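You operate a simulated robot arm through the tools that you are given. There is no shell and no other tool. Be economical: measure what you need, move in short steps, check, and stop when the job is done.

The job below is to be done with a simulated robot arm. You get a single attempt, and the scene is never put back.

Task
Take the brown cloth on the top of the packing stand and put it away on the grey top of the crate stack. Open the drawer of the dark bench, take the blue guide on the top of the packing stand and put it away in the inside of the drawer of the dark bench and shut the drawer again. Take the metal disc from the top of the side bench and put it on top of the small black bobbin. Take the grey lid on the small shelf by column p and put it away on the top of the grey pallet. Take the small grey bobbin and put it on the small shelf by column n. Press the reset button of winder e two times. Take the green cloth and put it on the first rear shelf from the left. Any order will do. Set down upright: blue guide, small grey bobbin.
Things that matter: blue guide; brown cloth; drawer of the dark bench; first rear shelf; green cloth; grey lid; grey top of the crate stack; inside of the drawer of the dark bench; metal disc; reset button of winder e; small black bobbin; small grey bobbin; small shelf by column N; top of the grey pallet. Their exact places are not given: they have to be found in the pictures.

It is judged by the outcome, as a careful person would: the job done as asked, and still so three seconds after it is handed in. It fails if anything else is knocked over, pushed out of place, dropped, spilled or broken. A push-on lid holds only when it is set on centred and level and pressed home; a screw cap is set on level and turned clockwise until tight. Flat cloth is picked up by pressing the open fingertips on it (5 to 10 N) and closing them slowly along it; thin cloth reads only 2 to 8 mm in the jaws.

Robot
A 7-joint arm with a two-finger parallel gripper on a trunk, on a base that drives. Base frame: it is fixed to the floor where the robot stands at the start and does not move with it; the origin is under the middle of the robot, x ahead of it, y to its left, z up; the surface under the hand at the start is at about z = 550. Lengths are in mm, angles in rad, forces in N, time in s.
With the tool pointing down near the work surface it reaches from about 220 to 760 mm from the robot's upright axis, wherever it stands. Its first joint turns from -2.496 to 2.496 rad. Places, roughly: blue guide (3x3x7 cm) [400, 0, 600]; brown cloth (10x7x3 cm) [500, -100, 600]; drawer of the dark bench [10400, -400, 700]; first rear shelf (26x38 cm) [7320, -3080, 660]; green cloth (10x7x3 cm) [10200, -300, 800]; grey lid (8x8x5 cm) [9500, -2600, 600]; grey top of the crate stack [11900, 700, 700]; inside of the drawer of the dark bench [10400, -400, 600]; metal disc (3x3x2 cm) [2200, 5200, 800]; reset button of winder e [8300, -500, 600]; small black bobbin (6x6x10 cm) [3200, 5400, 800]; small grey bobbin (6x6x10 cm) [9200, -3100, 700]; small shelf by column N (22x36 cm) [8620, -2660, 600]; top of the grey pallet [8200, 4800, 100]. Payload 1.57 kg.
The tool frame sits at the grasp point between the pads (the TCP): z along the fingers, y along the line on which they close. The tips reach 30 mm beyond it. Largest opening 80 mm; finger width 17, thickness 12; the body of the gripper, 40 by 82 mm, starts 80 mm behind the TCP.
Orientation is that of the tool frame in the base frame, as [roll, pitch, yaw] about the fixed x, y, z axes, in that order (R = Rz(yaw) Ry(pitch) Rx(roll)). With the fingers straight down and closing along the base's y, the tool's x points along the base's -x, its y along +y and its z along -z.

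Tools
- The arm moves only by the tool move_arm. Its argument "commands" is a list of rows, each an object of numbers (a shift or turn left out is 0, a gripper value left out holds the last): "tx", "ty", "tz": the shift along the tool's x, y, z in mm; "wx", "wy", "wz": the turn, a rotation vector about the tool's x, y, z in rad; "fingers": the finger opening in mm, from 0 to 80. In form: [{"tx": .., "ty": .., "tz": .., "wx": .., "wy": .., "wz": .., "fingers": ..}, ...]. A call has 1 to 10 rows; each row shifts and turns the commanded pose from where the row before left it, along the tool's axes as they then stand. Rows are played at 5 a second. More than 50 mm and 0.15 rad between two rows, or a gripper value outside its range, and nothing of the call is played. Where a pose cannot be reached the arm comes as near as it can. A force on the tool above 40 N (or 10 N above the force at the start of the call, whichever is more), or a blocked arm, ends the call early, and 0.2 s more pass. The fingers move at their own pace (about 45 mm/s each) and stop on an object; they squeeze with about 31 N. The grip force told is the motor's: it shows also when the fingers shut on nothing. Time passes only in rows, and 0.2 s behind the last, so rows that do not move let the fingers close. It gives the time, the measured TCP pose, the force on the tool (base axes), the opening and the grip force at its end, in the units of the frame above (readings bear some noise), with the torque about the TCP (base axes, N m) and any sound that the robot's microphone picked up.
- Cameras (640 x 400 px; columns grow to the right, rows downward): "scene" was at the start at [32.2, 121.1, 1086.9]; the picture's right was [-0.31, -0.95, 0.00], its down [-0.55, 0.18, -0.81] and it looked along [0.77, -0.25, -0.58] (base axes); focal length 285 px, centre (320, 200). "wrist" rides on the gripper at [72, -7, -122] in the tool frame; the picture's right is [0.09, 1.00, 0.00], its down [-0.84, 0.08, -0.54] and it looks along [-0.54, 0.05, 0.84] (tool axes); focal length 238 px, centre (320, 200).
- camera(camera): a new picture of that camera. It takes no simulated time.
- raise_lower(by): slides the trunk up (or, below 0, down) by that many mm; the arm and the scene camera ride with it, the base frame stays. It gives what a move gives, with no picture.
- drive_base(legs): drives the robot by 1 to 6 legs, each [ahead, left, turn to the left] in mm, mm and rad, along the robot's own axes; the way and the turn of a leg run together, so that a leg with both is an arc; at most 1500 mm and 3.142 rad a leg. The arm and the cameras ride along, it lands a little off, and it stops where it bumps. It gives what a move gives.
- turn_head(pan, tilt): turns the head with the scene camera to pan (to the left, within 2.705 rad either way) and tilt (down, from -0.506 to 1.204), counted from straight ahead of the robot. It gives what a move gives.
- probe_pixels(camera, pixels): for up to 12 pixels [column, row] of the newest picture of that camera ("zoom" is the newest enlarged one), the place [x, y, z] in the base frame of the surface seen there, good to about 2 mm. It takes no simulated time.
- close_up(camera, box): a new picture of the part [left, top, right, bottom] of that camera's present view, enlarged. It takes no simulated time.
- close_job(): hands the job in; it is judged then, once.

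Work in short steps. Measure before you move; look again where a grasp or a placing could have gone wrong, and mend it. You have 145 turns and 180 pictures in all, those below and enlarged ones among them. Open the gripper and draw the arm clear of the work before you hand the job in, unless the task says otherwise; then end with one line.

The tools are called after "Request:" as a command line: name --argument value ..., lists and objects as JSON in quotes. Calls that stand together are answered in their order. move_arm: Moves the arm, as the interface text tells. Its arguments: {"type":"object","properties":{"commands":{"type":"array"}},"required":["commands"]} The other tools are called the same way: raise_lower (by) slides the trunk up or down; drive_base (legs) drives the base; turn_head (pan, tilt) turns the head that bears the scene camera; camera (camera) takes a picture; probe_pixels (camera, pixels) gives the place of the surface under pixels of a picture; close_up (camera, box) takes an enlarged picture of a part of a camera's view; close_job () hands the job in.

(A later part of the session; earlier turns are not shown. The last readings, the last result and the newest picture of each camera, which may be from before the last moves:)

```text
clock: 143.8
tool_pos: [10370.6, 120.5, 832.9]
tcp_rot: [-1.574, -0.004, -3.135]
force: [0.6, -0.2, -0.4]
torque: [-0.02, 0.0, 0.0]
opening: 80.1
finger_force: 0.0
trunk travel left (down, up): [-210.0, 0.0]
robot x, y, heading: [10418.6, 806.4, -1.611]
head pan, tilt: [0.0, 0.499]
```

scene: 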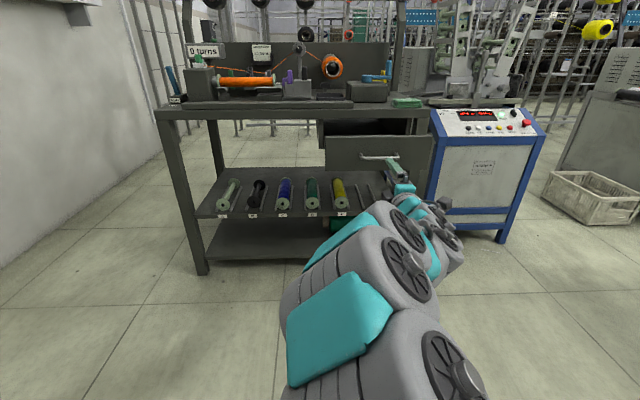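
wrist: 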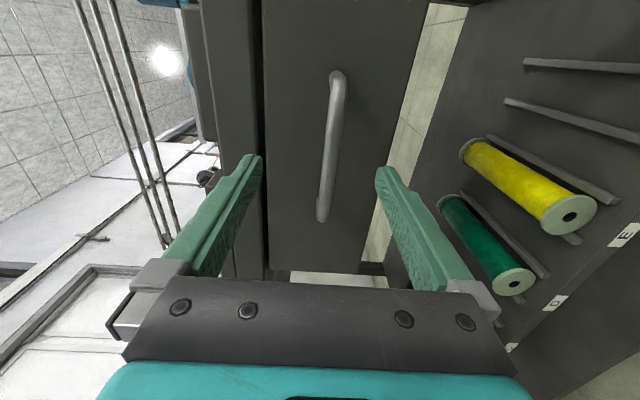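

The neighbour is winder F, so e is further on. Now I'll tilt the hand back down (closing along y) for the green cloth and measure the surroundings.

Request:
move_arm --commands '[{"wx": -0.149}, {"wx": -0.149}, {"wx": -0.149}, {"wx": -0.149}, {"wx": -0.149}, {"wx": -0.149}, {"wx": -0.149}, {"wx": -0.149}, {"wx": -0.149}, {"wx": -0.149}]'

Request:
move_arm --commands '[{"wx": -0.077}, {"ty": 50}, {"ty": 50}, {"ty": 50}, {}]'

Request:
drive_base --legs '[[0, -540, 0.04]]'

Request:
turn_head --pan 0.1 --tilt 0.55

Request:
camera --camera "scene"

```text
clock: 146.0
tool_pos: [10370.5, 171.9, 815.6]
tcp_rot: [-3.07, -0.001, -3.134]
force: [0.2, 0.0, -1.1]
torque: [-0.01, -0.01, -0.02]
opening: 80.1
finger_force: 0.0
out of reach, approached as far as the arm can: row 10
trunk travel left (down, up): [-210.0, 0.0]
robot x, y, heading: [10416.7, 803.1, -1.604]
head pan, tilt: [0.0, 0.499]
```

```text
clock: 147.2
tool_pos: [10368.9, 332.1, 795.1]
tcp_rot: [-3.141, -0.003, -3.137]
force: [-0.6, 0.2, -0.1]
torque: [0.03, 0.02, -0.05]
opening: 80.1
finger_force: 0.0
out of reach, approached as far as the arm can: row 1
trunk travel left (down, up): [-210.0, 0.0]
robot x, y, heading: [10419.5, 805.6, -1.61]
head pan, tilt: [0.0, 0.499]
```

```text
clock: 150.3
tool_pos: [9848.5, 338.7, 795.9]
tcp_rot: [-3.141, -0.004, -3.09]
force: [0.2, -1.0, 0.2]
torque: [-0.02, 0.03, 0.01]
opening: 80.3
finger_force: 0.1
trunk travel left (down, up): [-210.0, 0.0]
robot x, y, heading: [9877.9, 809.8, -1.56]
head pan, tilt: [0.0, 0.499]
```

```text
clock: 151.0
tool_pos: [9848.4, 337.6, 796.8]
tcp_rot: [3.141, -0.004, -3.088]
force: [-0.8, -0.2, 0.5]
torque: [0.02, 0.0, 0.02]
opening: 80.1
finger_force: 0.1
trunk travel left (down, up): [-210.0, 0.0]
robot x, y, heading: [9876.2, 813.2, -1.562]
head pan, tilt: [0.099, 0.55]
```

```text
150 pictures are left
```

scene: 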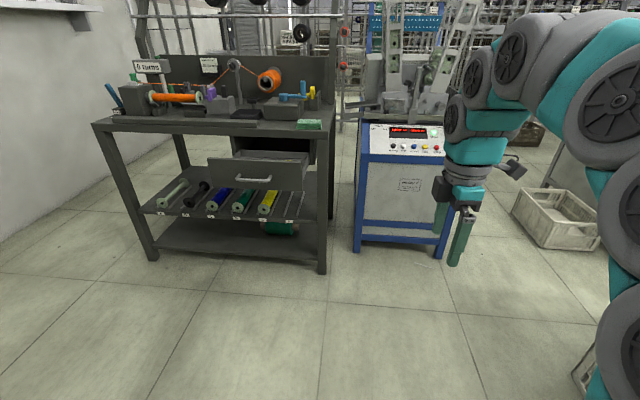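

I'll measure the cloth corners, the drawer, and the winder F front from here.

Request:
close_up --camera "scene" --box '[200, 70, 360, 190]'

Request:
probe_pixels --camera "zoom" --pixels '[[392, 205], [480, 205], [490, 220], [385, 226], [432, 212], [485, 237], [400, 236], [440, 168], [320, 205], [410, 120], [380, 330], [330, 330]]'

Request:
probe_pixels --camera "scene" --pixels '[[358, 250], [440, 255], [368, 160], [440, 160]]'

```text
3.33 times, centred on (280, 130) of scene
```

zoom: 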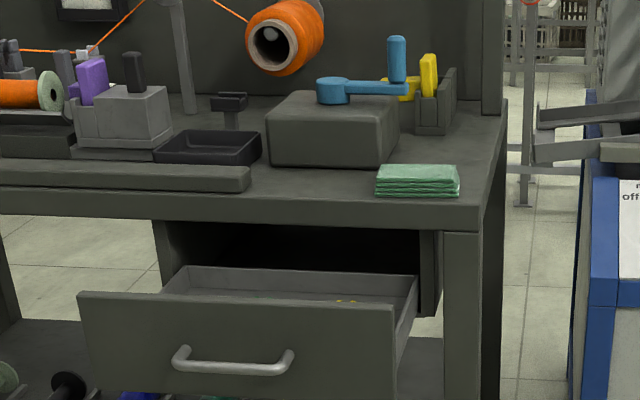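

```text
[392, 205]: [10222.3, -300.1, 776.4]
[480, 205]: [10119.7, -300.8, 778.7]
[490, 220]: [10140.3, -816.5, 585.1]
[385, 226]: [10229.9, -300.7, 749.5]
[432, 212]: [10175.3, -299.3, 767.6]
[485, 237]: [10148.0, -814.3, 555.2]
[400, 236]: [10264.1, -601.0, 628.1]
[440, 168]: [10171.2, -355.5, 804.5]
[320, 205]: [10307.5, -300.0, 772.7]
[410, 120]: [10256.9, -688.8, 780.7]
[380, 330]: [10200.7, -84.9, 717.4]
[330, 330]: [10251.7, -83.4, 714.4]
```

```text
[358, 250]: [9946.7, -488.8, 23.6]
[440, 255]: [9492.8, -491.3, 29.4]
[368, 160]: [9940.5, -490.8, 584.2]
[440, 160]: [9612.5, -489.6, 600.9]
```

The cloth's corners need cleaner points. I'll measure those, and swing the arm to the robot's left side.

Request:
probe_pixels --camera "zoom" --pixels '[[380, 169], [455, 168], [382, 190], [455, 190], [418, 168], [418, 190], [398, 62], [398, 40], [330, 140]]'

Request:
move_arm --commands '[{"tz": -45}, {"tx": -48}, {"tx": -48}, {"tx": -48}, {"tx": -48}, {"tx": -48}, {"tx": -48}, {"tx": -48}, {"tx": -48}, {}]'

```text
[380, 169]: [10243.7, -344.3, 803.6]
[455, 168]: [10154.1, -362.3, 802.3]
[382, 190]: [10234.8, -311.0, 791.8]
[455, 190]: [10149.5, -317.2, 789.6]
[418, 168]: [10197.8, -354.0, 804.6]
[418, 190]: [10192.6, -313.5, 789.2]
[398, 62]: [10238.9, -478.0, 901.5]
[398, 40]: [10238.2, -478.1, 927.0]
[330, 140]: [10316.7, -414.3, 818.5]
```

```text
clock: 153.2
tool_pos: [10230.2, 362.3, 819.1]
tcp_rot: [3.139, -0.004, -3.089]
force: [1.0, -1.1, -0.1]
torque: [-0.01, -0.01, 0.02]
opening: 80.0
finger_force: 0.0
out of reach, approached as far as the arm can: row 8, 9
trunk travel left (down, up): [-210.0, 0.0]
robot x, y, heading: [9878.9, 811.0, -1.565]
head pan, tilt: [0.099, 0.55]
```

Height is limited to about 819 at this radius. I'll pull the hand closer and see if it can go higher, since the tips must clear the cloth top (805).

Request:
move_arm --commands '[{"ty": 45, "tx": 10}, {"ty": 45, "tx": 10}, {"tz": -40}, {"tz": -40}, {}]'

```text
clock: 154.4
tool_pos: [10210.1, 452.3, 867.0]
tcp_rot: [3.141, -0.002, -3.09]
force: [-0.3, -0.1, 0.7]
torque: [-0.01, -0.01, -0.02]
opening: 80.1
finger_force: 0.0
out of reach, approached as far as the arm can: row 4
trunk travel left (down, up): [-210.0, 0.0]
robot x, y, heading: [9879.3, 810.7, -1.564]
head pan, tilt: [0.099, 0.55]
```

At radius 488 it reaches z 867, so the tips clear. I'll shift the hand further left relative to the base, then drive to about (9800,-53), clear of the open drawer.

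Request:
move_arm --commands '[{"tx": -33, "ty": 35}, {"tx": -33, "ty": 35}, {}]'

Request:
drive_base --legs '[[0, -79, -0.006], [840, 0, 0]]'

Request:
camera --camera "wrist"

```text
clock: 155.2
tool_pos: [10268.4, 525.9, 861.8]
tcp_rot: [3.141, -0.005, -3.09]
force: [0.8, -0.1, -0.2]
torque: [-0.01, -0.02, -0.01]
opening: 80.1
finger_force: 0.1
out of reach, approached as far as the arm can: row 2
trunk travel left (down, up): [-210.0, 0.0]
robot x, y, heading: [9878.2, 814.1, -1.563]
head pan, tilt: [0.099, 0.55]
```

```text
clock: 160.3
tool_pos: [10196.9, -303.0, 861.5]
tcp_rot: [-3.14, -0.004, -3.083]
force: [1.4, -0.3, 0.2]
torque: [0.01, -0.02, -0.01]
opening: 80.1
finger_force: 0.0
trunk travel left (down, up): [-210.0, 0.0]
robot x, y, heading: [9806.0, -20.3, -1.558]
head pan, tilt: [0.099, 0.55]
```

```text
148 pictures are left
```

wrist: 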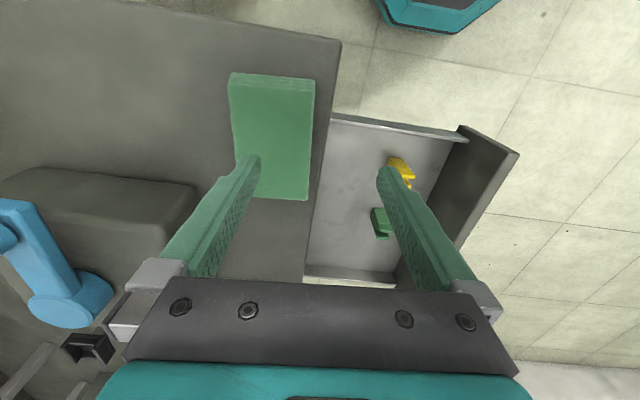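

The cloth is at about (272,135); the drawer holds a yellow and a green piece. I'll measure the cloth and the drawer inside while it's in view.

Request:
probe_pixels --camera "wrist" --pixels '[[232, 80], [310, 85], [306, 193], [245, 195], [272, 135], [232, 120], [308, 140], [335, 255], [400, 170], [380, 220], [365, 150], [455, 150]]'

```text
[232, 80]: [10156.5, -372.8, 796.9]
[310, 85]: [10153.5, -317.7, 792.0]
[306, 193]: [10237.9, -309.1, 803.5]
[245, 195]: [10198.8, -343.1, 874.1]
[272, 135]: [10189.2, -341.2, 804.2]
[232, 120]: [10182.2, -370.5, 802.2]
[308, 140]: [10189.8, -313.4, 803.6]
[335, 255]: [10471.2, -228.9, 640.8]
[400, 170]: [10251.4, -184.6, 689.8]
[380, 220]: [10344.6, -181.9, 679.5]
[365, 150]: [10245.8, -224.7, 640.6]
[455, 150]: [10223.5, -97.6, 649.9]
```

The cloth centre is about (10197,-341). I'll shift 38 mm forward, descend with the tips 4 mm above the bench and grip.

Request:
move_arm --commands '[{"tx": 2, "ty": -38, "wz": -0.03}, {}, {"tz": 25}, {"tz": 22}, {}, {"fingers": 50}, {"fingers": 0}, {}, {}]'

Request:
camera --camera "wrist"

```text
clock: 161.2
tool_pos: [10199.2, -335.0, 832.1]
tcp_rot: [-3.125, 0.012, -3.053]
force: [-5.0, 0.1, 25.4]
torque: [-1.02, 0.12, -0.22]
opening: 80.0
finger_force: 0.0
out of reach, approached as far as the arm can: row 1
trunk travel left (down, up): [-210.0, 0.0]
robot x, y, heading: [9802.9, -16.2, -1.558]
head pan, tilt: [0.099, 0.55]
stopped in row 4: the force on the tool passed its limit at 72 N (the readings are from after the stop); the commanded pose is now the measured one
```

```text
147 pictures are left
```

wrist: 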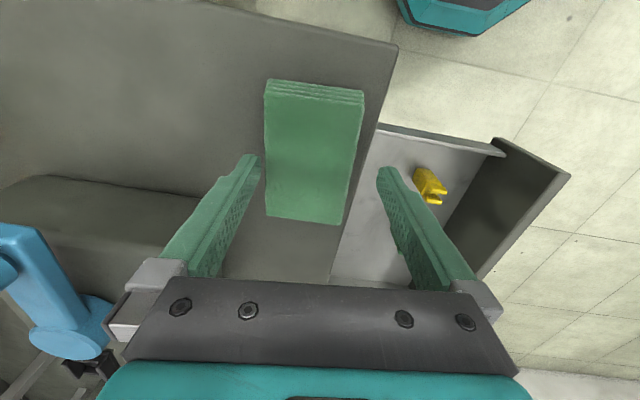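

The rear fingertip landed on the cloth's back edge because y fell short at -335. I'll lift 12 mm, shift 7 mm forward and retry.

Request:
move_arm --commands '[{"tz": -12}, {"ty": -8}, {}]'

Request:
camera --camera "wrist"

Request:
probe_pixels --camera "wrist" --pixels '[[272, 100], [262, 180], [270, 215], [355, 110], [345, 180], [335, 215]]'

```text
clock: 162.0
tool_pos: [10200.7, -341.1, 841.7]
tcp_rot: [-3.129, 0.009, -3.052]
force: [0.3, -0.8, -0.8]
torque: [-0.01, 0.02, 0.01]
opening: 79.8
finger_force: 0.1
trunk travel left (down, up): [-210.0, 0.0]
robot x, y, heading: [9802.8, -14.4, -1.564]
head pan, tilt: [0.099, 0.55]
```

```text
146 pictures are left
```

wrist: 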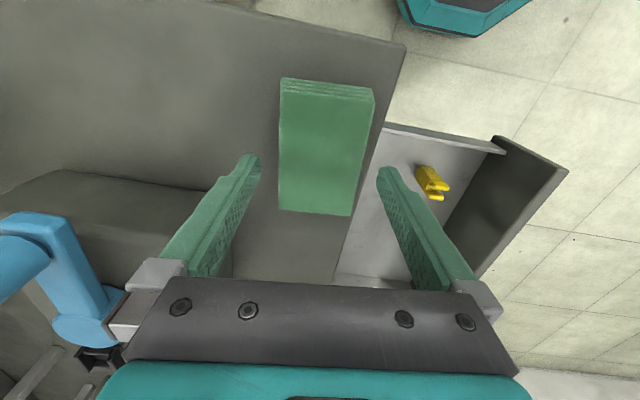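

```text
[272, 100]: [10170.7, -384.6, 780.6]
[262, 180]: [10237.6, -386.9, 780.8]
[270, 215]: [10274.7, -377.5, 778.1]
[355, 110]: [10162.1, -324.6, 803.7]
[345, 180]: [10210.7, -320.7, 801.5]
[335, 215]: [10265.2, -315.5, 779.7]
```

The cloth is now centred between the fingers. I'll descend and close.

Request:
move_arm --commands '[{"tz": 14}, {"tz": 13}, {}, {"fingers": 50}, {"fingers": 0}, {}, {}]'

```text
clock: 163.6
tool_pos: [10201.0, -342.5, 814.8]
tcp_rot: [-3.129, 0.009, -3.053]
force: [-0.4, -0.1, -0.4]
torque: [0.0, 0.0, -0.03]
opening: 62.9
finger_force: 31.2
trunk travel left (down, up): [-210.0, 0.0]
robot x, y, heading: [9807.4, -19.7, -1.558]
head pan, tilt: [0.099, 0.55]
```

Gripped at 62.9 mm. I'll lift, back away, and bring the hand to the centre front.

Request:
move_arm --commands '[{"tz": -30}, {"tz": -15}, {}]'

Request:
drive_base --legs '[[-550, 0, 0]]'

Request:
move_arm --commands '[{"tx": 45, "ty": -12}, {"tx": 45, "ty": -12}, {"tx": 45, "ty": -12}, {"tx": 45, "ty": -12}, {"tx": 45, "ty": -12}, {"tx": 45}, {"tx": 45}, {"tx": 45}, {}]'

Request:
camera --camera "wrist"

```text
clock: 164.4
tool_pos: [10200.7, -342.3, 858.8]
tcp_rot: [-3.13, 0.008, -3.053]
force: [0.0, 0.2, -0.5]
torque: [-0.01, 0.0, -0.01]
opening: 63.0
finger_force: 31.3
trunk travel left (down, up): [-210.0, 0.0]
robot x, y, heading: [9803.1, -17.6, -1.558]
head pan, tilt: [0.099, 0.55]
```

```text
clock: 167.6
tool_pos: [10192.6, 205.5, 857.8]
tcp_rot: [-3.13, 0.01, -3.064]
force: [0.0, -0.8, -0.7]
torque: [0.0, 0.03, 0.01]
opening: 62.8
finger_force: 30.9
trunk travel left (down, up): [-210.0, 0.0]
robot x, y, heading: [9800.7, 535.7, -1.564]
head pan, tilt: [0.099, 0.55]
```

```text
clock: 169.6
tool_pos: [9837.8, 117.2, 857.8]
tcp_rot: [-3.129, 0.007, -3.062]
force: [0.6, 0.1, -0.2]
torque: [0.01, -0.03, 0.03]
opening: 62.8
finger_force: 31.1
trunk travel left (down, up): [-210.0, 0.0]
robot x, y, heading: [9799.4, 535.4, -1.568]
head pan, tilt: [0.099, 0.55]
```

```text
145 pictures are left
```

wrist: 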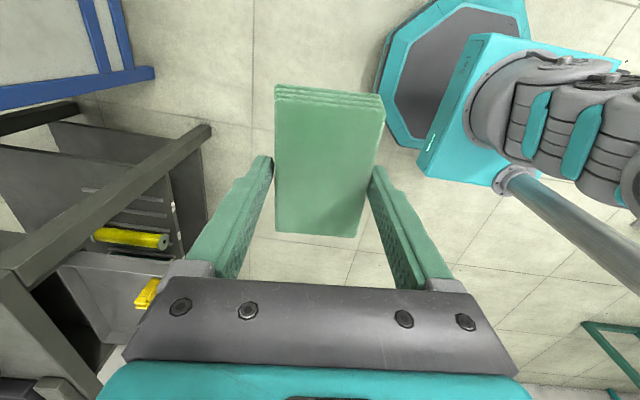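

I'll retrace my earlier path around the bench end: strafe left, go diagonally past the corner, then through the gap by the wall.

Request:
drive_base --legs '[[0, 1260, 0], [575, 300, 0], [250, 160, 0]]'

```text
clock: 180.8
tool_pos: [11579.0, -686.9, 856.6]
tcp_rot: [-3.128, 0.007, -3.056]
force: [0.7, 0.3, -0.1]
torque: [-0.04, -0.03, -0.01]
opening: 62.8
finger_force: 31.2
trunk travel left (down, up): [-210.0, 0.0]
robot x, y, heading: [11541.6, -271.3, -1.563]
head pan, tilt: [0.099, 0.55]
```

Good. I'll continue through the gap to the aisle, turn to face -x, and look toward the rear shelves.

Request:
drive_base --legs '[[1500, 0, 0], [130, 0, -1.57], [1500, 0, 0], [900, 0, 0]]'

Request:
turn_head --pan 0.6 --tilt 0.3

Request:
camera --camera "scene"

```text
clock: 203.5
tool_pos: [8663.3, -1918.7, 856.8]
tcp_rot: [-3.13, 0.008, 1.648]
force: [-0.1, 0.8, -1.2]
torque: [0.0, 0.02, 0.0]
opening: 63.1
finger_force: 30.9
trunk travel left (down, up): [-210.0, 0.0]
robot x, y, heading: [9079.7, -1882.0, -3.143]
head pan, tilt: [0.099, 0.55]
```

```text
clock: 204.4
tool_pos: [8662.7, -1921.1, 857.0]
tcp_rot: [-3.128, 0.009, 1.648]
force: [0.1, -0.3, -0.8]
torque: [-0.03, 0.0, -0.02]
opening: 62.8
finger_force: 31.5
trunk travel left (down, up): [-210.0, 0.0]
robot x, y, heading: [9084.7, -1883.4, -3.139]
head pan, tilt: [0.6, 0.3]
```

```text
144 pictures are left
```

scene: 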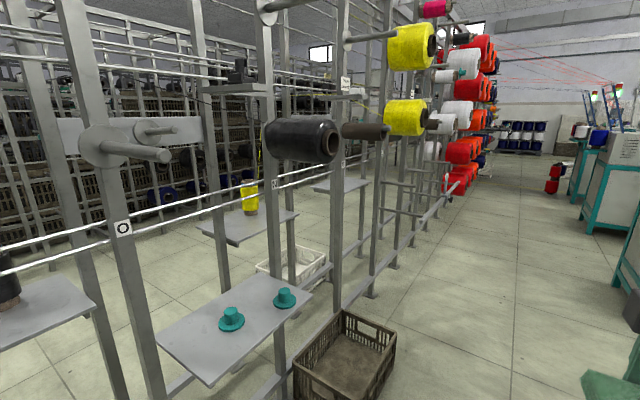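

I see column "O" and shelves between the columns. I'll zoom in to read the labels and measure the shelves.

Request:
close_up --camera "scene" --box '[150, 60, 450, 260]'

Request:
probe_pixels --camera "scene" --pixels '[[250, 225], [335, 185], [235, 330], [232, 318], [285, 295], [40, 305], [125, 228], [275, 184], [200, 130], [345, 330], [240, 93], [390, 265]]'

```text
2.00 times, centred on (300, 160) of scene
```

zoom: 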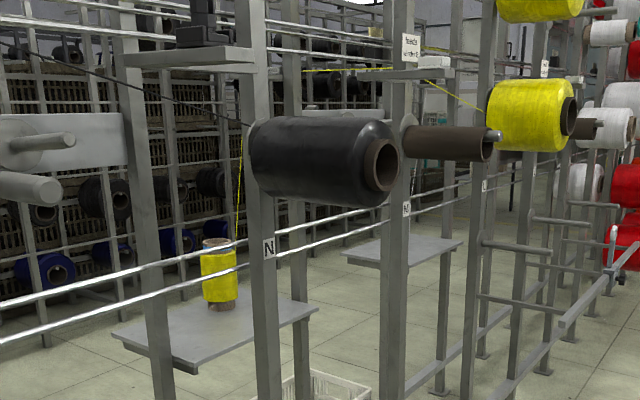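

```text
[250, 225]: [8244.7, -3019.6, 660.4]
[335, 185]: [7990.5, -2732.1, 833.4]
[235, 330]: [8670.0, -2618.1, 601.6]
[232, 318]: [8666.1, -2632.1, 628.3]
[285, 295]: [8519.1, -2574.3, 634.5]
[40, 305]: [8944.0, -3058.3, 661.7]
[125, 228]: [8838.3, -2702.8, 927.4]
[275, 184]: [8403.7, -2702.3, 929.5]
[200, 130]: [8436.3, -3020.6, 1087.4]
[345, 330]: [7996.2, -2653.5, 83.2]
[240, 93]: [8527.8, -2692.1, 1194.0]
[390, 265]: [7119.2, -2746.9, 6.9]
```

Column N's shelf is at (8620,-2660,601), and the rear shelves lie behind the columns near y≈-3050. I'll look for access to the lane behind, first toward the far end.

Request:
turn_head --pan 1.25 --tilt 0.35

Request:
camera --camera "scene"

Request:
turn_head --pan 2.2 --tilt 0.3

Request:
camera --camera "scene"

```text
clock: 205.4
tool_pos: [8663.3, -1918.2, 857.6]
tcp_rot: [-3.129, 0.009, 1.65]
force: [-0.3, 0.5, 0.0]
torque: [-0.03, -0.01, 0.01]
opening: 62.7
finger_force: 30.2
trunk travel left (down, up): [-210.0, 0.0]
robot x, y, heading: [9077.7, -1884.0, -3.138]
head pan, tilt: [1.25, 0.351]
```

```text
142 pictures are left
```

scene: 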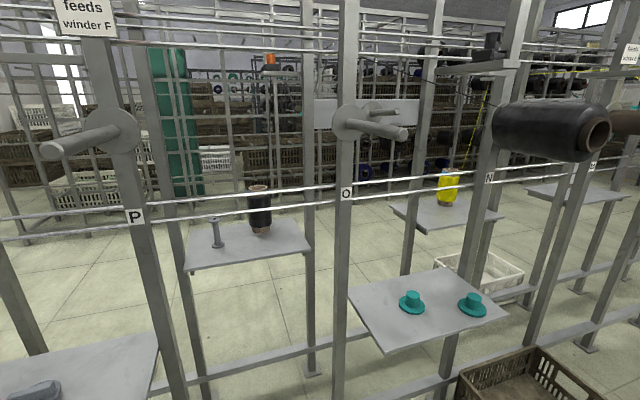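

```text
clock: 206.7
tool_pos: [8663.9, -1919.9, 857.7]
tcp_rot: [-3.129, 0.01, 1.648]
force: [0.9, 0.3, 0.2]
torque: [-0.01, -0.02, -0.03]
opening: 63.0
finger_force: 30.8
trunk travel left (down, up): [-210.0, 0.0]
robot x, y, heading: [9078.6, -1882.7, -3.139]
head pan, tilt: [2.201, 0.3]
```

```text
141 pictures are left
```

scene: 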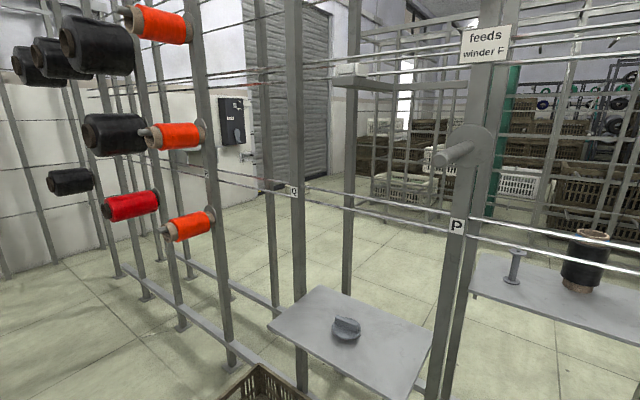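

I see the grey lid at (346,328) on the shelf left of column P, and the small grey bobbin next to the black one at (513,265) on the rear shelf. I'll measure the creel's far end and the back lane.

Request:
probe_pixels --camera "scene" --pixels '[[120, 268], [60, 262], [12, 272], [40, 180], [275, 170], [320, 150], [260, 200], [400, 210], [600, 220], [232, 365], [346, 325], [513, 265]]'

Request:
turn_head --pan 2.65 --tilt 0.25

Request:
camera --camera "scene"

```text
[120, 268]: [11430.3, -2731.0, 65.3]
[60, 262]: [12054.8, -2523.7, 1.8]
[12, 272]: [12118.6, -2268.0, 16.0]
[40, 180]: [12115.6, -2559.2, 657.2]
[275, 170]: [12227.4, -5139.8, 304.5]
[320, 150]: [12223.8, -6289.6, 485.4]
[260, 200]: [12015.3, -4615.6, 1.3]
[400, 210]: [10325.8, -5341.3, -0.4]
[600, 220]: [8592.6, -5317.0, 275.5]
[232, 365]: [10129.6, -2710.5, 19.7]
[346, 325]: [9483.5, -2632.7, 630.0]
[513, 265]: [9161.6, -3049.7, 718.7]
```

```text
clock: 207.6
tool_pos: [8664.0, -1919.4, 857.1]
tcp_rot: [-3.128, 0.009, 1.648]
force: [0.2, -0.6, 0.4]
torque: [0.04, -0.06, 0.02]
opening: 62.9
finger_force: 31.1
trunk travel left (down, up): [-210.0, 0.0]
robot x, y, heading: [9080.0, -1882.1, -3.14]
head pan, tilt: [2.649, 0.25]
```

```text
140 pictures are left
```

scene: 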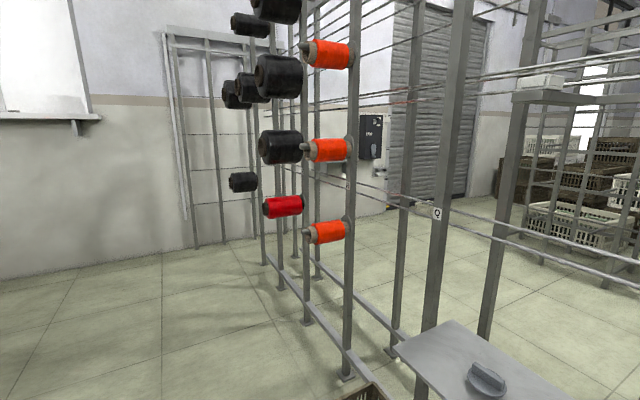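

I'll check the gap between the creel's last post and the wall.

Request:
probe_pixels --camera "scene" --pixels '[[264, 264], [281, 285], [197, 246], [226, 238], [253, 225], [290, 232], [240, 240], [320, 275], [305, 320]]'

Request:
close_up --camera "scene" --box '[150, 160, 430, 320]'

```text
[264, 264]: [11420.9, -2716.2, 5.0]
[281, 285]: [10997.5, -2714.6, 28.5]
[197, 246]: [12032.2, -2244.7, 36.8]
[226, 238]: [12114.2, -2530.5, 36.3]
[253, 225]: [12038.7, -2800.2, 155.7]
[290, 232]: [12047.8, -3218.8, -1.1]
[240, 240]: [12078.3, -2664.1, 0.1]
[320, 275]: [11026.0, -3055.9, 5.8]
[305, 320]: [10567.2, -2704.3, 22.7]
```

```text
2.29 times, centred on (290, 240) of scene
```

zoom: 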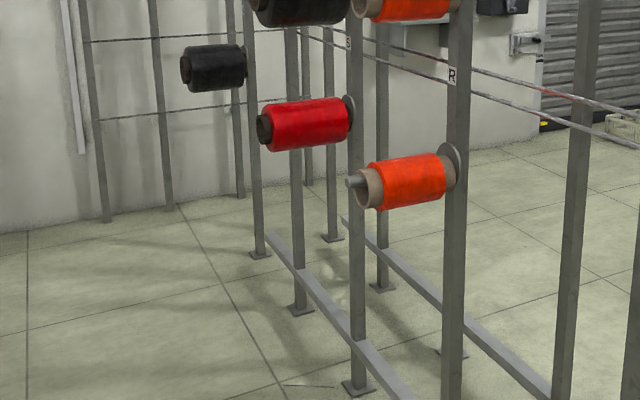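

The gap at the far end is about 600 mm. I need the base's own size, so I'll look with the wrist camera.

Request:
camera --camera "wrist"

Request:
probe_pixels --camera "wrist" --pixels '[[378, 95], [390, 130], [415, 20], [440, 5], [520, 10], [390, 60], [410, 146], [525, 40]]'

```text
138 pictures are left
```

wrist: 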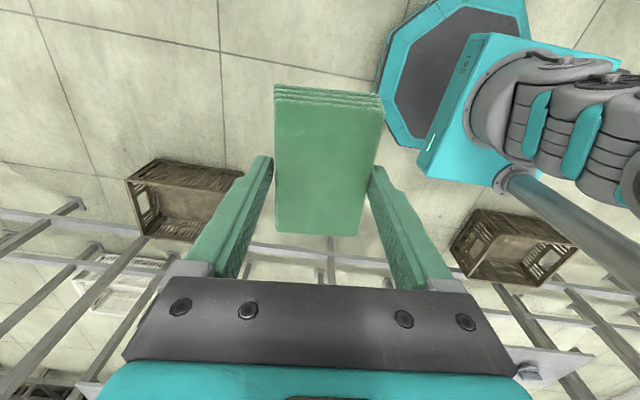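

```text
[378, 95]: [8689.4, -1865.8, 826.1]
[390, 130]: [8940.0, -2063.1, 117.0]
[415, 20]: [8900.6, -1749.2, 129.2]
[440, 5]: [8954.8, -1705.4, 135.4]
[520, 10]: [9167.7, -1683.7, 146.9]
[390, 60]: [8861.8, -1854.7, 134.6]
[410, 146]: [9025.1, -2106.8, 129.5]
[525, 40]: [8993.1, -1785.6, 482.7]
```

The base radius is only about 230 mm, so the 600 mm gap is passable. I'll back along the aisle to x≈11740, turn to face -y, and check the alignment.

Request:
drive_base --legs '[[-1500, 0, 0], [-1150, 0, 0], [0, 0, 1.57]]'

Request:
turn_head --pan 0.0 --tilt 0.45

Request:
camera --camera "scene"

```text
clock: 224.2
tool_pos: [11734.4, -2342.6, 857.3]
tcp_rot: [-3.131, 0.008, -3.08]
force: [0.3, 0.8, -1.1]
torque: [-0.02, 0.01, 0.01]
opening: 62.9
finger_force: 30.9
trunk travel left (down, up): [-210.0, 0.0]
robot x, y, heading: [11705.3, -1922.5, -1.586]
head pan, tilt: [2.649, 0.25]
```

```text
clock: 226.5
tool_pos: [11734.5, -2341.7, 858.6]
tcp_rot: [-3.13, 0.007, -3.081]
force: [-0.1, -0.2, -0.4]
torque: [0.03, -0.02, 0.02]
opening: 62.8
finger_force: 30.9
trunk travel left (down, up): [-210.0, 0.0]
robot x, y, heading: [11702.3, -1924.7, -1.587]
head pan, tilt: [0.0, 0.45]
```

```text
137 pictures are left
```

scene: 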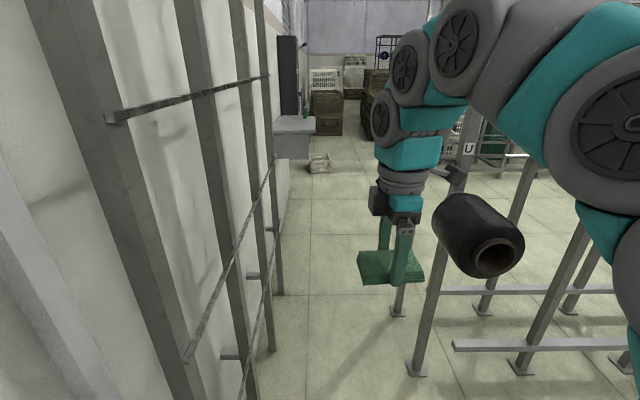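

A black spool on the last column stands close to the arm. I'll measure the spool, column and ladder clearances.

Request:
probe_pixels --camera "scene" --pixels '[[445, 235], [495, 258], [465, 175], [418, 372], [398, 312], [125, 110], [262, 120], [272, 350], [280, 290], [250, 270], [305, 150], [320, 165]]'

Request:
turn_head --pan -0.6 --tilt 0.2

Request:
camera --camera "scene"

```text
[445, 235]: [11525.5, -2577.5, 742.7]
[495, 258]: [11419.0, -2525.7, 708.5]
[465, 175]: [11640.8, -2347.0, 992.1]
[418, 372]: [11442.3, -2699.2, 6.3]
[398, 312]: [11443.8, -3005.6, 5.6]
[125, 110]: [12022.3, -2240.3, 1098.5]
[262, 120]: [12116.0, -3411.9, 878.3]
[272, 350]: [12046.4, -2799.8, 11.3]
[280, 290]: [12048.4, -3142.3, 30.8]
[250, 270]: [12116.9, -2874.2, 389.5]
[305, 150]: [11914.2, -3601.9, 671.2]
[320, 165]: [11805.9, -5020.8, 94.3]
```

```text
clock: 227.5
tool_pos: [11734.2, -2342.4, 857.6]
tcp_rot: [-3.129, 0.009, -3.079]
force: [-0.4, 0.3, -0.3]
torque: [-0.01, 0.0, -0.02]
opening: 62.8
finger_force: 31.5
trunk travel left (down, up): [-210.0, 0.0]
robot x, y, heading: [11703.0, -1926.2, -1.584]
head pan, tilt: [-0.6, 0.201]
```

```text
136 pictures are left
```

scene: 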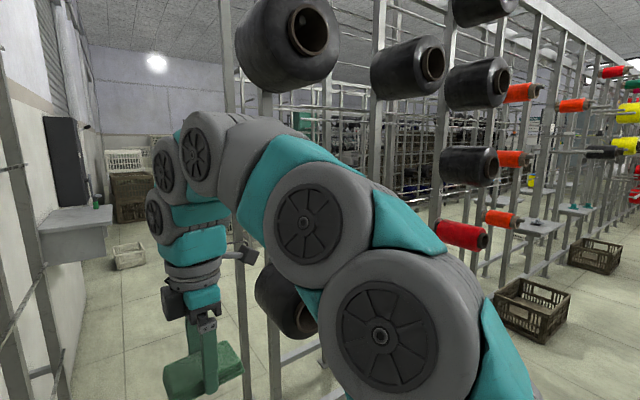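

I'll measure how far the arm itself sticks out to the right.

Request:
probe_pixels --camera "scene" --pixels '[[300, 220], [268, 210], [375, 335], [330, 350], [450, 300], [270, 160], [280, 320], [330, 60], [245, 130], [440, 240], [500, 330], [100, 225]]'

```text
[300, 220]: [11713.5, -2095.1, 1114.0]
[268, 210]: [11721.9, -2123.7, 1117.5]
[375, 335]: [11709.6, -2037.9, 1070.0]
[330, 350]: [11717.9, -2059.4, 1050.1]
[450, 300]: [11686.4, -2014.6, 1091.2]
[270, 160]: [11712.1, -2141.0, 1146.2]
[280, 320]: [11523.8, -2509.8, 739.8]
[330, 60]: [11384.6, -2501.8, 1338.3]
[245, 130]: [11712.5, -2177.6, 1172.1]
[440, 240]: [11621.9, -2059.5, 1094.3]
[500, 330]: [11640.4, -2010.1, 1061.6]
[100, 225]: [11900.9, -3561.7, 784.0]
```

The arm stays within about 100 mm right of centre, so at x≈11738 both sides have clearance. I'll straighten, shift slightly left and drive through.

Request:
drive_base --legs '[[0, 35, 0.014], [1000, 0, 0]]'

```text
clock: 233.2
tool_pos: [11784.9, -3337.7, 857.1]
tcp_rot: [-3.13, 0.009, -3.056]
force: [-0.1, -0.5, 0.7]
torque: [-0.03, 0.04, -0.04]
opening: 62.9
finger_force: 30.5
trunk travel left (down, up): [-210.0, 0.0]
robot x, y, heading: [11746.7, -2921.9, -1.555]
head pan, tilt: [-0.6, 0.201]
```

Through the gap. I'll carry on into the lane behind the creel, turn to face -x and look.

Request:
drive_base --legs '[[450, -100, 0], [400, -300, 0], [0, 0, -1.586]]'

Request:
turn_head --pan 0.0 --tilt 0.25

Request:
camera --camera "scene"

```text
clock: 242.3
tool_pos: [10936.5, -3831.2, 857.8]
tcp_rot: [-3.129, 0.009, 1.656]
force: [-0.3, 0.4, -0.1]
torque: [0.01, 0.0, 0.02]
opening: 62.9
finger_force: 31.2
trunk travel left (down, up): [-210.0, 0.0]
robot x, y, heading: [11352.5, -3790.8, -3.13]
head pan, tilt: [-0.6, 0.201]
```

```text
clock: 243.3
tool_pos: [10936.1, -3830.9, 857.0]
tcp_rot: [-3.129, 0.008, 1.657]
force: [-0.1, 0.5, 0.6]
torque: [0.0, 0.03, 0.01]
opening: 62.6
finger_force: 30.9
trunk travel left (down, up): [-210.0, 0.0]
robot x, y, heading: [11352.8, -3788.2, -3.128]
head pan, tilt: [0.0, 0.25]
```

```text
135 pictures are left
```

scene: 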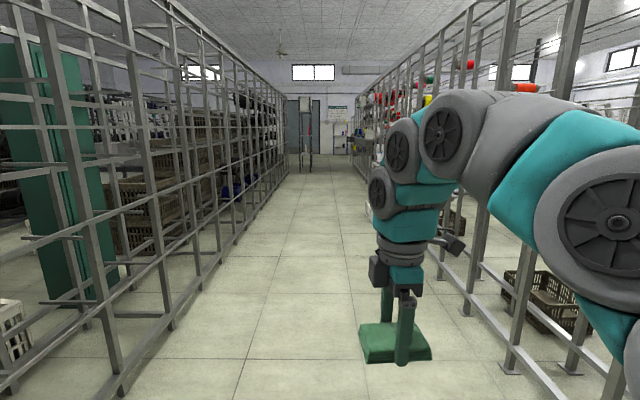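

The lane is clear. I'll drive to about x=7350 and face the rear shelf.

Request:
drive_base --legs '[[1500, 0, -0.013], [1500, 0, 0], [980, 0, 0], [0, 0, -1.57]]'

Request:
turn_head --pan 0.0 --tilt 0.45

Request:
camera --camera "scene"

```text
clock: 266.5
tool_pos: [7337.4, -3233.3, 857.7]
tcp_rot: [-3.127, 0.01, 0.018]
force: [-0.7, -0.5, -0.7]
torque: [0.03, -0.02, 0.01]
opening: 62.7
finger_force: 31.1
trunk travel left (down, up): [-210.0, 0.0]
robot x, y, heading: [7349.4, -3650.9, 1.515]
head pan, tilt: [0.0, 0.25]
```

```text
clock: 267.2
tool_pos: [7337.8, -3232.5, 857.2]
tcp_rot: [-3.129, 0.009, 0.02]
force: [-0.5, 0.3, -0.8]
torque: [-0.01, 0.0, -0.02]
opening: 62.9
finger_force: 31.7
trunk travel left (down, up): [-210.0, 0.0]
robot x, y, heading: [7349.2, -3652.2, 1.509]
head pan, tilt: [0.0, 0.45]
```

```text
134 pictures are left
```

scene: 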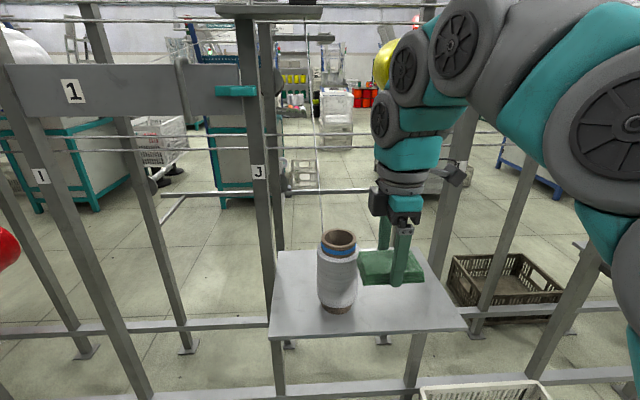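

The hand is already near the shelf; a white bobbin stands on its left part. I'll measure the shelf, bobbin and wires.

Request:
probe_pixels --camera "scene" --pixels '[[275, 330], [460, 322], [285, 252], [340, 250], [440, 300], [400, 320], [338, 240], [338, 310], [320, 270], [357, 270], [258, 175], [310, 150]]'

Request:
camera --camera "wrist"

```text
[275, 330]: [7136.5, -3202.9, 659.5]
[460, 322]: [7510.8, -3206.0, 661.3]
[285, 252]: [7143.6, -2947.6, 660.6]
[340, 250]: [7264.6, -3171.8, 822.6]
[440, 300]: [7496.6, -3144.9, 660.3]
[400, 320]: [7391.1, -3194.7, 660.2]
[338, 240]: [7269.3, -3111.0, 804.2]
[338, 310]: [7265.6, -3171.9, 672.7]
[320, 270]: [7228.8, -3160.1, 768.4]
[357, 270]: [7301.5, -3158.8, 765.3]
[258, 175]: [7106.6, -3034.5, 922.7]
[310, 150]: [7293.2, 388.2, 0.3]
```

```text
133 pictures are left
```

wrist: 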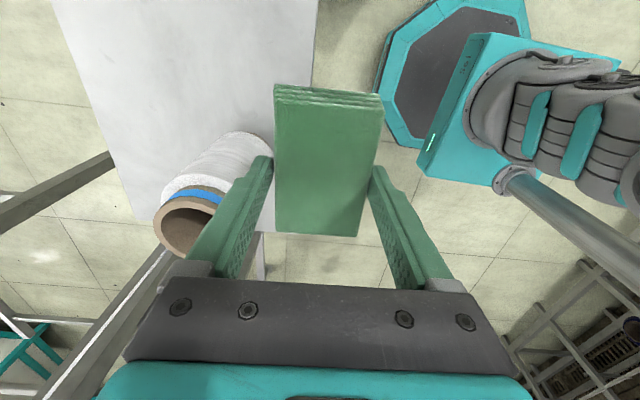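

The shelf top is at z 660, x 7135–7512, y -3207 to -2947, and the bobbin occupies up to x≈7305. I'll put the cloth at (7430,-3140).

Request:
move_arm --commands '[{"tx": 47}, {"tx": 47}, {"ty": -46}, {"ty": -46}, {"tz": 45}, {"tz": 45}, {"tz": 30}, {"tz": 25}, {"tz": 10}, {}]'

```text
clock: 269.4
tool_pos: [7429.0, -3138.5, 701.5]
tcp_rot: [-3.129, 0.009, 0.018]
force: [-0.7, -0.1, 0.1]
torque: [-0.01, -0.01, -0.01]
opening: 62.8
finger_force: 31.2
trunk travel left (down, up): [-210.0, 0.0]
robot x, y, heading: [7349.1, -3648.2, 1.514]
head pan, tilt: [0.0, 0.45]
```

Almost down. I'll go a few mm at a time to contact, release and lift.

Request:
move_arm --commands '[{"tz": 3}, {"tz": 2}, {"fingers": 78}, {}, {}, {"tz": -40}, {"tz": -45}, {"tz": -45}, {}]'

Request:
camera --camera "wrist"

```text
clock: 271.4
tool_pos: [7428.3, -3138.6, 828.1]
tcp_rot: [-3.129, 0.008, 0.019]
force: [-0.2, -0.7, 0.4]
torque: [0.01, 0.03, 0.0]
opening: 78.0
finger_force: 0.1
trunk travel left (down, up): [-210.0, 0.0]
robot x, y, heading: [7352.3, -3651.7, 1.515]
head pan, tilt: [0.0, 0.45]
```

```text
132 pictures are left
```

wrist: 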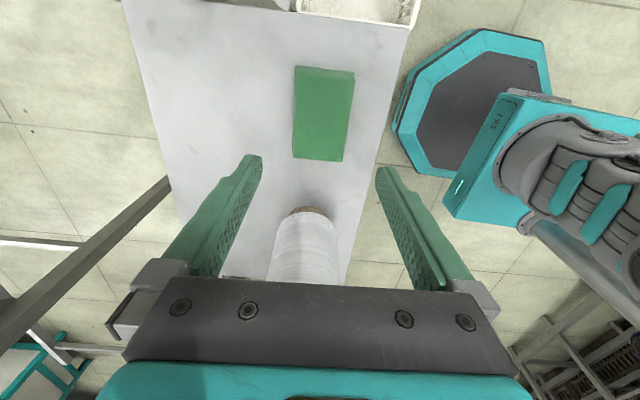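

The green cloth is on the rear shelf. Next is the small grey bobbin: I'll back off and strafe along the lane to x≈9150.

Request:
drive_base --legs '[[-150, 0, 0.055], [0, -1450, 0], [0, -350, 0]]'

Request:
camera --camera "scene"

```text
clock: 281.3
tool_pos: [9177.8, -3305.5, 828.8]
tcp_rot: [-3.129, 0.009, 0.066]
force: [-0.2, -0.5, 0.2]
torque: [-0.01, 0.0, -0.01]
opening: 77.8
finger_force: 0.1
trunk travel left (down, up): [-210.0, 0.0]
robot x, y, heading: [9120.3, -3821.6, 1.559]
head pan, tilt: [0.0, 0.45]
```

```text
131 pictures are left
```

scene: 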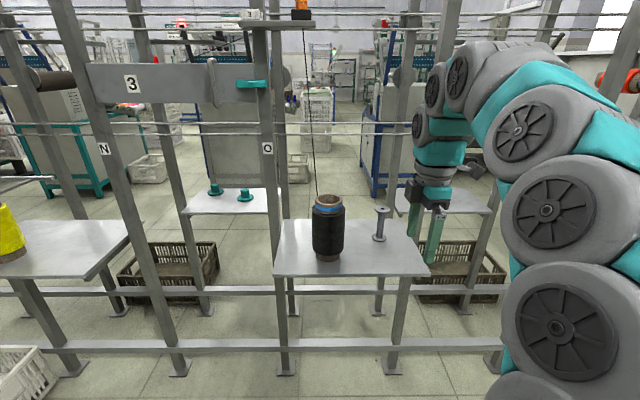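

I see the small grey bobbin at (381,222), right of the black one. I'll zoom and measure.

Request:
close_up --camera "scene" --box '[270, 170, 450, 290]'

Request:
probe_pixels --camera "zoom" --pixels '[[394, 130], [413, 132], [433, 130], [395, 180], [390, 248], [370, 243], [415, 245], [200, 90], [235, 180], [420, 200], [30, 345], [540, 340]]'

```text
3.33 times, centred on (360, 230) of scene
```

zoom: 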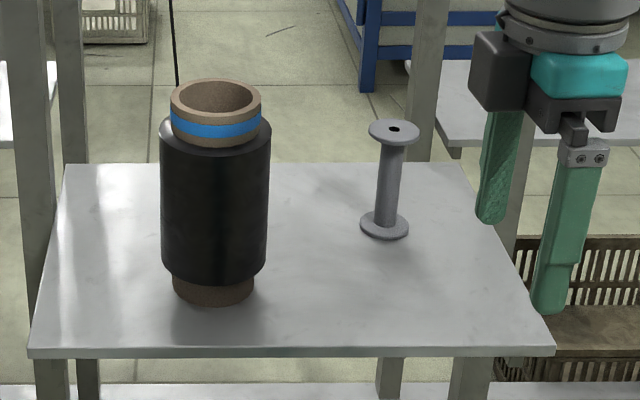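

```text
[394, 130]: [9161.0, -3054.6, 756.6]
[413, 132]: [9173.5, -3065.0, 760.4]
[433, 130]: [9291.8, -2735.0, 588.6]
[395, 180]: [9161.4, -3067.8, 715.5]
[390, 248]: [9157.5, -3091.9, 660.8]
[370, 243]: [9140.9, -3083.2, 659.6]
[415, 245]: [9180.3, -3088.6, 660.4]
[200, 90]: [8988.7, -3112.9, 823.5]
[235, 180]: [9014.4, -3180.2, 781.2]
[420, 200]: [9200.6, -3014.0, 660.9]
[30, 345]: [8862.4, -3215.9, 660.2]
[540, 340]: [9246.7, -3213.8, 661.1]
```

The bobbin axis is at (9161,-3060), top z≈760. Wires run along the column row near y≈-3034, so I'll measure their heights before choosing how to tilt the hand.

Request:
close_up --camera "scene" --box '[250, 90, 430, 200]'

```text
3.56 times, centred on (340, 145) of scene
```

zoom: 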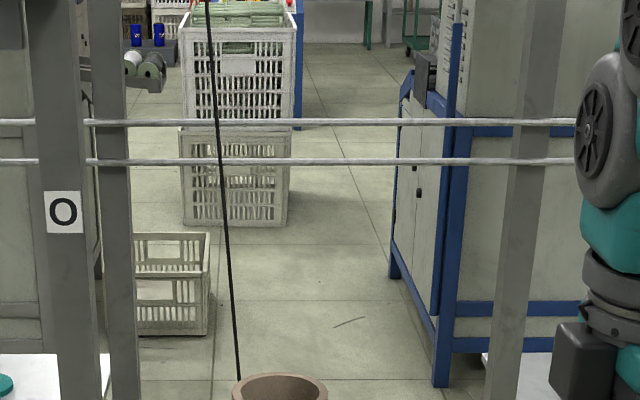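

Request:
probe_pixels --camera "zoom" --pixels '[[340, 122], [340, 161], [480, 161], [480, 122], [200, 123], [62, 212], [230, 250], [237, 350]]'

```text
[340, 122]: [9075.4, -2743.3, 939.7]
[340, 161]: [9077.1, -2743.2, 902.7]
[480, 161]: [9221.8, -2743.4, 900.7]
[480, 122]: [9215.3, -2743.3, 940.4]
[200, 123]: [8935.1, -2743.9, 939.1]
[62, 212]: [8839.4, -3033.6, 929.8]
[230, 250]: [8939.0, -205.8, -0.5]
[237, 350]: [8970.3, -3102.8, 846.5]
```

The rods are at y≈-2743, so the rear shelf is free overhead. I'll turn the hand to neutral (closing along x, camera toward me), then drive forward over the bobbin.

Request:
move_arm --commands '[{"wz": 0.149, "fingers": 80}, {"wz": 0.149}, {"wz": 0.149}, {"wz": 0.149}, {"wz": 0.149}, {"wz": 0.149}, {"wz": 0.149}, {"wz": 0.149}, {"wz": 0.149}, {"wz": 0.149}]'

Request:
move_arm --commands '[{"wz": 0.147}, {"ty": 20}, {}]'

Request:
drive_base --legs '[[240, 0, 0]]'

Request:
camera --camera "wrist"

```text
clock: 283.5
tool_pos: [9177.2, -3304.4, 827.6]
tcp_rot: [3.134, 0.014, -1.427]
force: [0.4, 0.4, 0.9]
torque: [0.0, 0.0, 0.01]
opening: 80.2
finger_force: 0.1
trunk travel left (down, up): [-210.0, 0.0]
robot x, y, heading: [9126.8, -3818.9, 1.56]
head pan, tilt: [0.0, 0.45]
```

```text
clock: 284.3
tool_pos: [9157.1, -3305.7, 828.3]
tcp_rot: [3.13, 0.013, -1.569]
force: [-0.4, 0.0, -0.7]
torque: [0.01, -0.01, 0.01]
opening: 79.9
finger_force: 0.1
trunk travel left (down, up): [-210.0, 0.0]
robot x, y, heading: [9126.5, -3819.4, 1.56]
head pan, tilt: [0.0, 0.45]
```

```text
clock: 286.1
tool_pos: [9160.6, -3062.2, 827.4]
tcp_rot: [3.134, 0.01, -1.573]
force: [0.6, -0.2, -0.6]
torque: [-0.04, 0.0, 0.02]
opening: 80.1
finger_force: 0.1
trunk travel left (down, up): [-210.0, 0.0]
robot x, y, heading: [9131.1, -3578.8, 1.56]
head pan, tilt: [0.0, 0.45]
```

```text
128 pictures are left
```

wrist: 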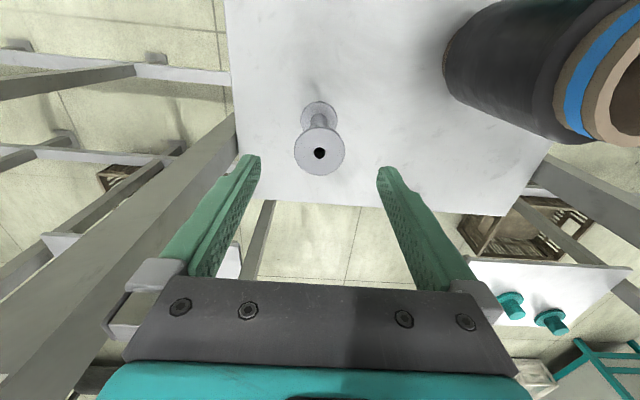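

The bobbin's top is at (320,150). A column is near the gripper's left, so I'll measure both.

Request:
probe_pixels --camera "wrist" --pixels '[[300, 145], [340, 140], [320, 130], [320, 170], [318, 120], [310, 108], [205, 180], [130, 250], [60, 330], [220, 200]]'

```text
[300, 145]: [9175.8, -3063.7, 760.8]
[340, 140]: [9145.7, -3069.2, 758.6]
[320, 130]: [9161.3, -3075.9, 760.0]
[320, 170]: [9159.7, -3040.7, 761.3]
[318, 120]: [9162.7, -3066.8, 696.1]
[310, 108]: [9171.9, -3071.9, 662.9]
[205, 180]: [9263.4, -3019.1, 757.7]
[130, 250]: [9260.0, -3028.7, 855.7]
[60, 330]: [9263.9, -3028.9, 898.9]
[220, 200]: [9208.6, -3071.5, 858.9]
```

The column face is at x≈9260, clear by about 50 mm. I'll shift 4 mm, descend to TCP z≈706 and close on the shaft.

Request:
move_arm --commands '[{"tx": -4}, {"tz": 45}, {"tz": 40}, {"tz": 25}, {"tz": 11}, {}, {"fingers": 40}, {"fingers": 0}, {}, {}]'

Request:
camera --camera "wrist"

```text
clock: 288.3
tool_pos: [9159.3, -3057.4, 706.5]
tcp_rot: [3.133, 0.011, -1.573]
force: [-0.6, 0.6, 0.3]
torque: [-0.02, 0.0, -0.01]
opening: 42.9
finger_force: 28.5
trunk travel left (down, up): [-210.0, 0.0]
robot x, y, heading: [9125.0, -3577.7, 1.561]
head pan, tilt: [0.0, 0.45]
```

```text
127 pictures are left
```

wrist: 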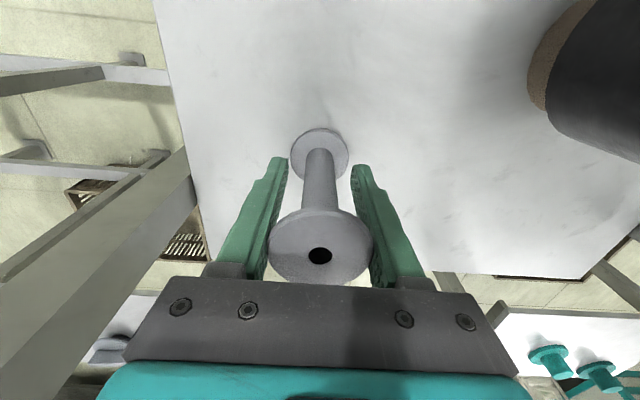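

The jaws are on the top flange (42.9 mm), not the shaft. I'll open, go 13 mm lower so the fingers span both flanges, and close again for a stable hold.

Request:
move_arm --commands '[{"fingers": 60}, {}, {"tz": 8}, {"tz": 5}, {}, {"fingers": 0}, {}, {}]'

Request:
move_arm --commands '[{"tz": -30}, {}]'

Request:
camera --camera "wrist"

```text
clock: 290.1
tool_pos: [9160.2, -3056.0, 693.2]
tcp_rot: [3.133, 0.013, -1.573]
force: [-0.1, 0.6, 1.4]
torque: [0.01, -0.04, 0.02]
opening: 43.0
finger_force: 31.0
trunk travel left (down, up): [-210.0, 0.0]
robot x, y, heading: [9127.2, -3579.0, 1.559]
head pan, tilt: [0.0, 0.45]
```

```text
clock: 290.7
tool_pos: [9159.9, -3056.3, 722.5]
tcp_rot: [3.133, 0.011, -1.573]
force: [-0.2, 0.0, 0.2]
torque: [0.0, 0.0, -0.01]
opening: 43.0
finger_force: 30.7
trunk travel left (down, up): [-210.0, 0.0]
robot x, y, heading: [9127.9, -3578.8, 1.561]
head pan, tilt: [0.0, 0.45]
```

```text
126 pictures are left
```

wrist: 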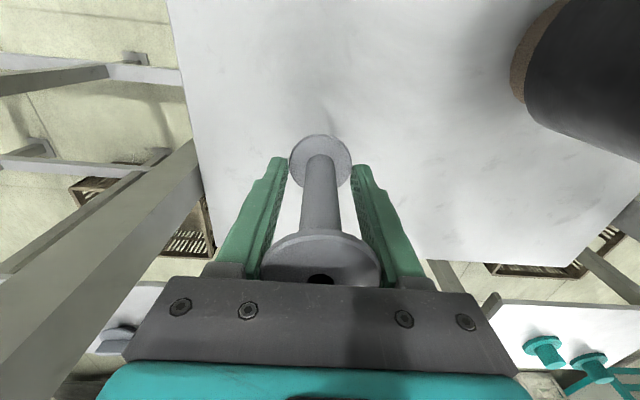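

Held firmly by both flanges. I'll raise it, back off and strafe along the lane to the far end.

Request:
move_arm --commands '[{"tz": -45}, {"tz": -45}, {"tz": -20}, {}]'

Request:
drive_base --legs '[[-250, 0, 0.01], [0, -1500, 0], [0, -720, 0]]'

```text
clock: 291.7
tool_pos: [9162.9, -3058.7, 836.3]
tcp_rot: [3.132, 0.01, -1.572]
force: [0.1, 0.1, 1.3]
torque: [-0.02, 0.0, 0.02]
opening: 42.7
finger_force: 31.1
trunk travel left (down, up): [-210.0, 0.0]
robot x, y, heading: [9128.5, -3574.9, 1.558]
head pan, tilt: [0.0, 0.45]
```

```text
clock: 304.1
tool_pos: [11384.0, -3322.3, 834.5]
tcp_rot: [3.134, 0.011, -1.578]
force: [0.2, 0.6, -1.1]
torque: [-0.02, -0.04, -0.02]
opening: 42.9
finger_force: 31.1
trunk travel left (down, up): [-210.0, 0.0]
robot x, y, heading: [11350.4, -3838.7, 1.557]
head pan, tilt: [0.0, 0.45]
```

Next I'll go diagonally to the gap entrance at about (11738,-3290) and check the pose.

Request:
drive_base --legs '[[400, -290, 0.013], [130, -95, 0]]'

```text
clock: 308.0
tool_pos: [11764.1, -2792.2, 835.0]
tcp_rot: [3.133, 0.012, -1.566]
force: [-0.4, -0.6, -1.3]
torque: [-0.02, -0.02, -0.03]
opening: 43.0
finger_force: 30.7
trunk travel left (down, up): [-210.0, 0.0]
robot x, y, heading: [11734.1, -3314.6, 1.565]
head pan, tilt: [0.0, 0.45]
```

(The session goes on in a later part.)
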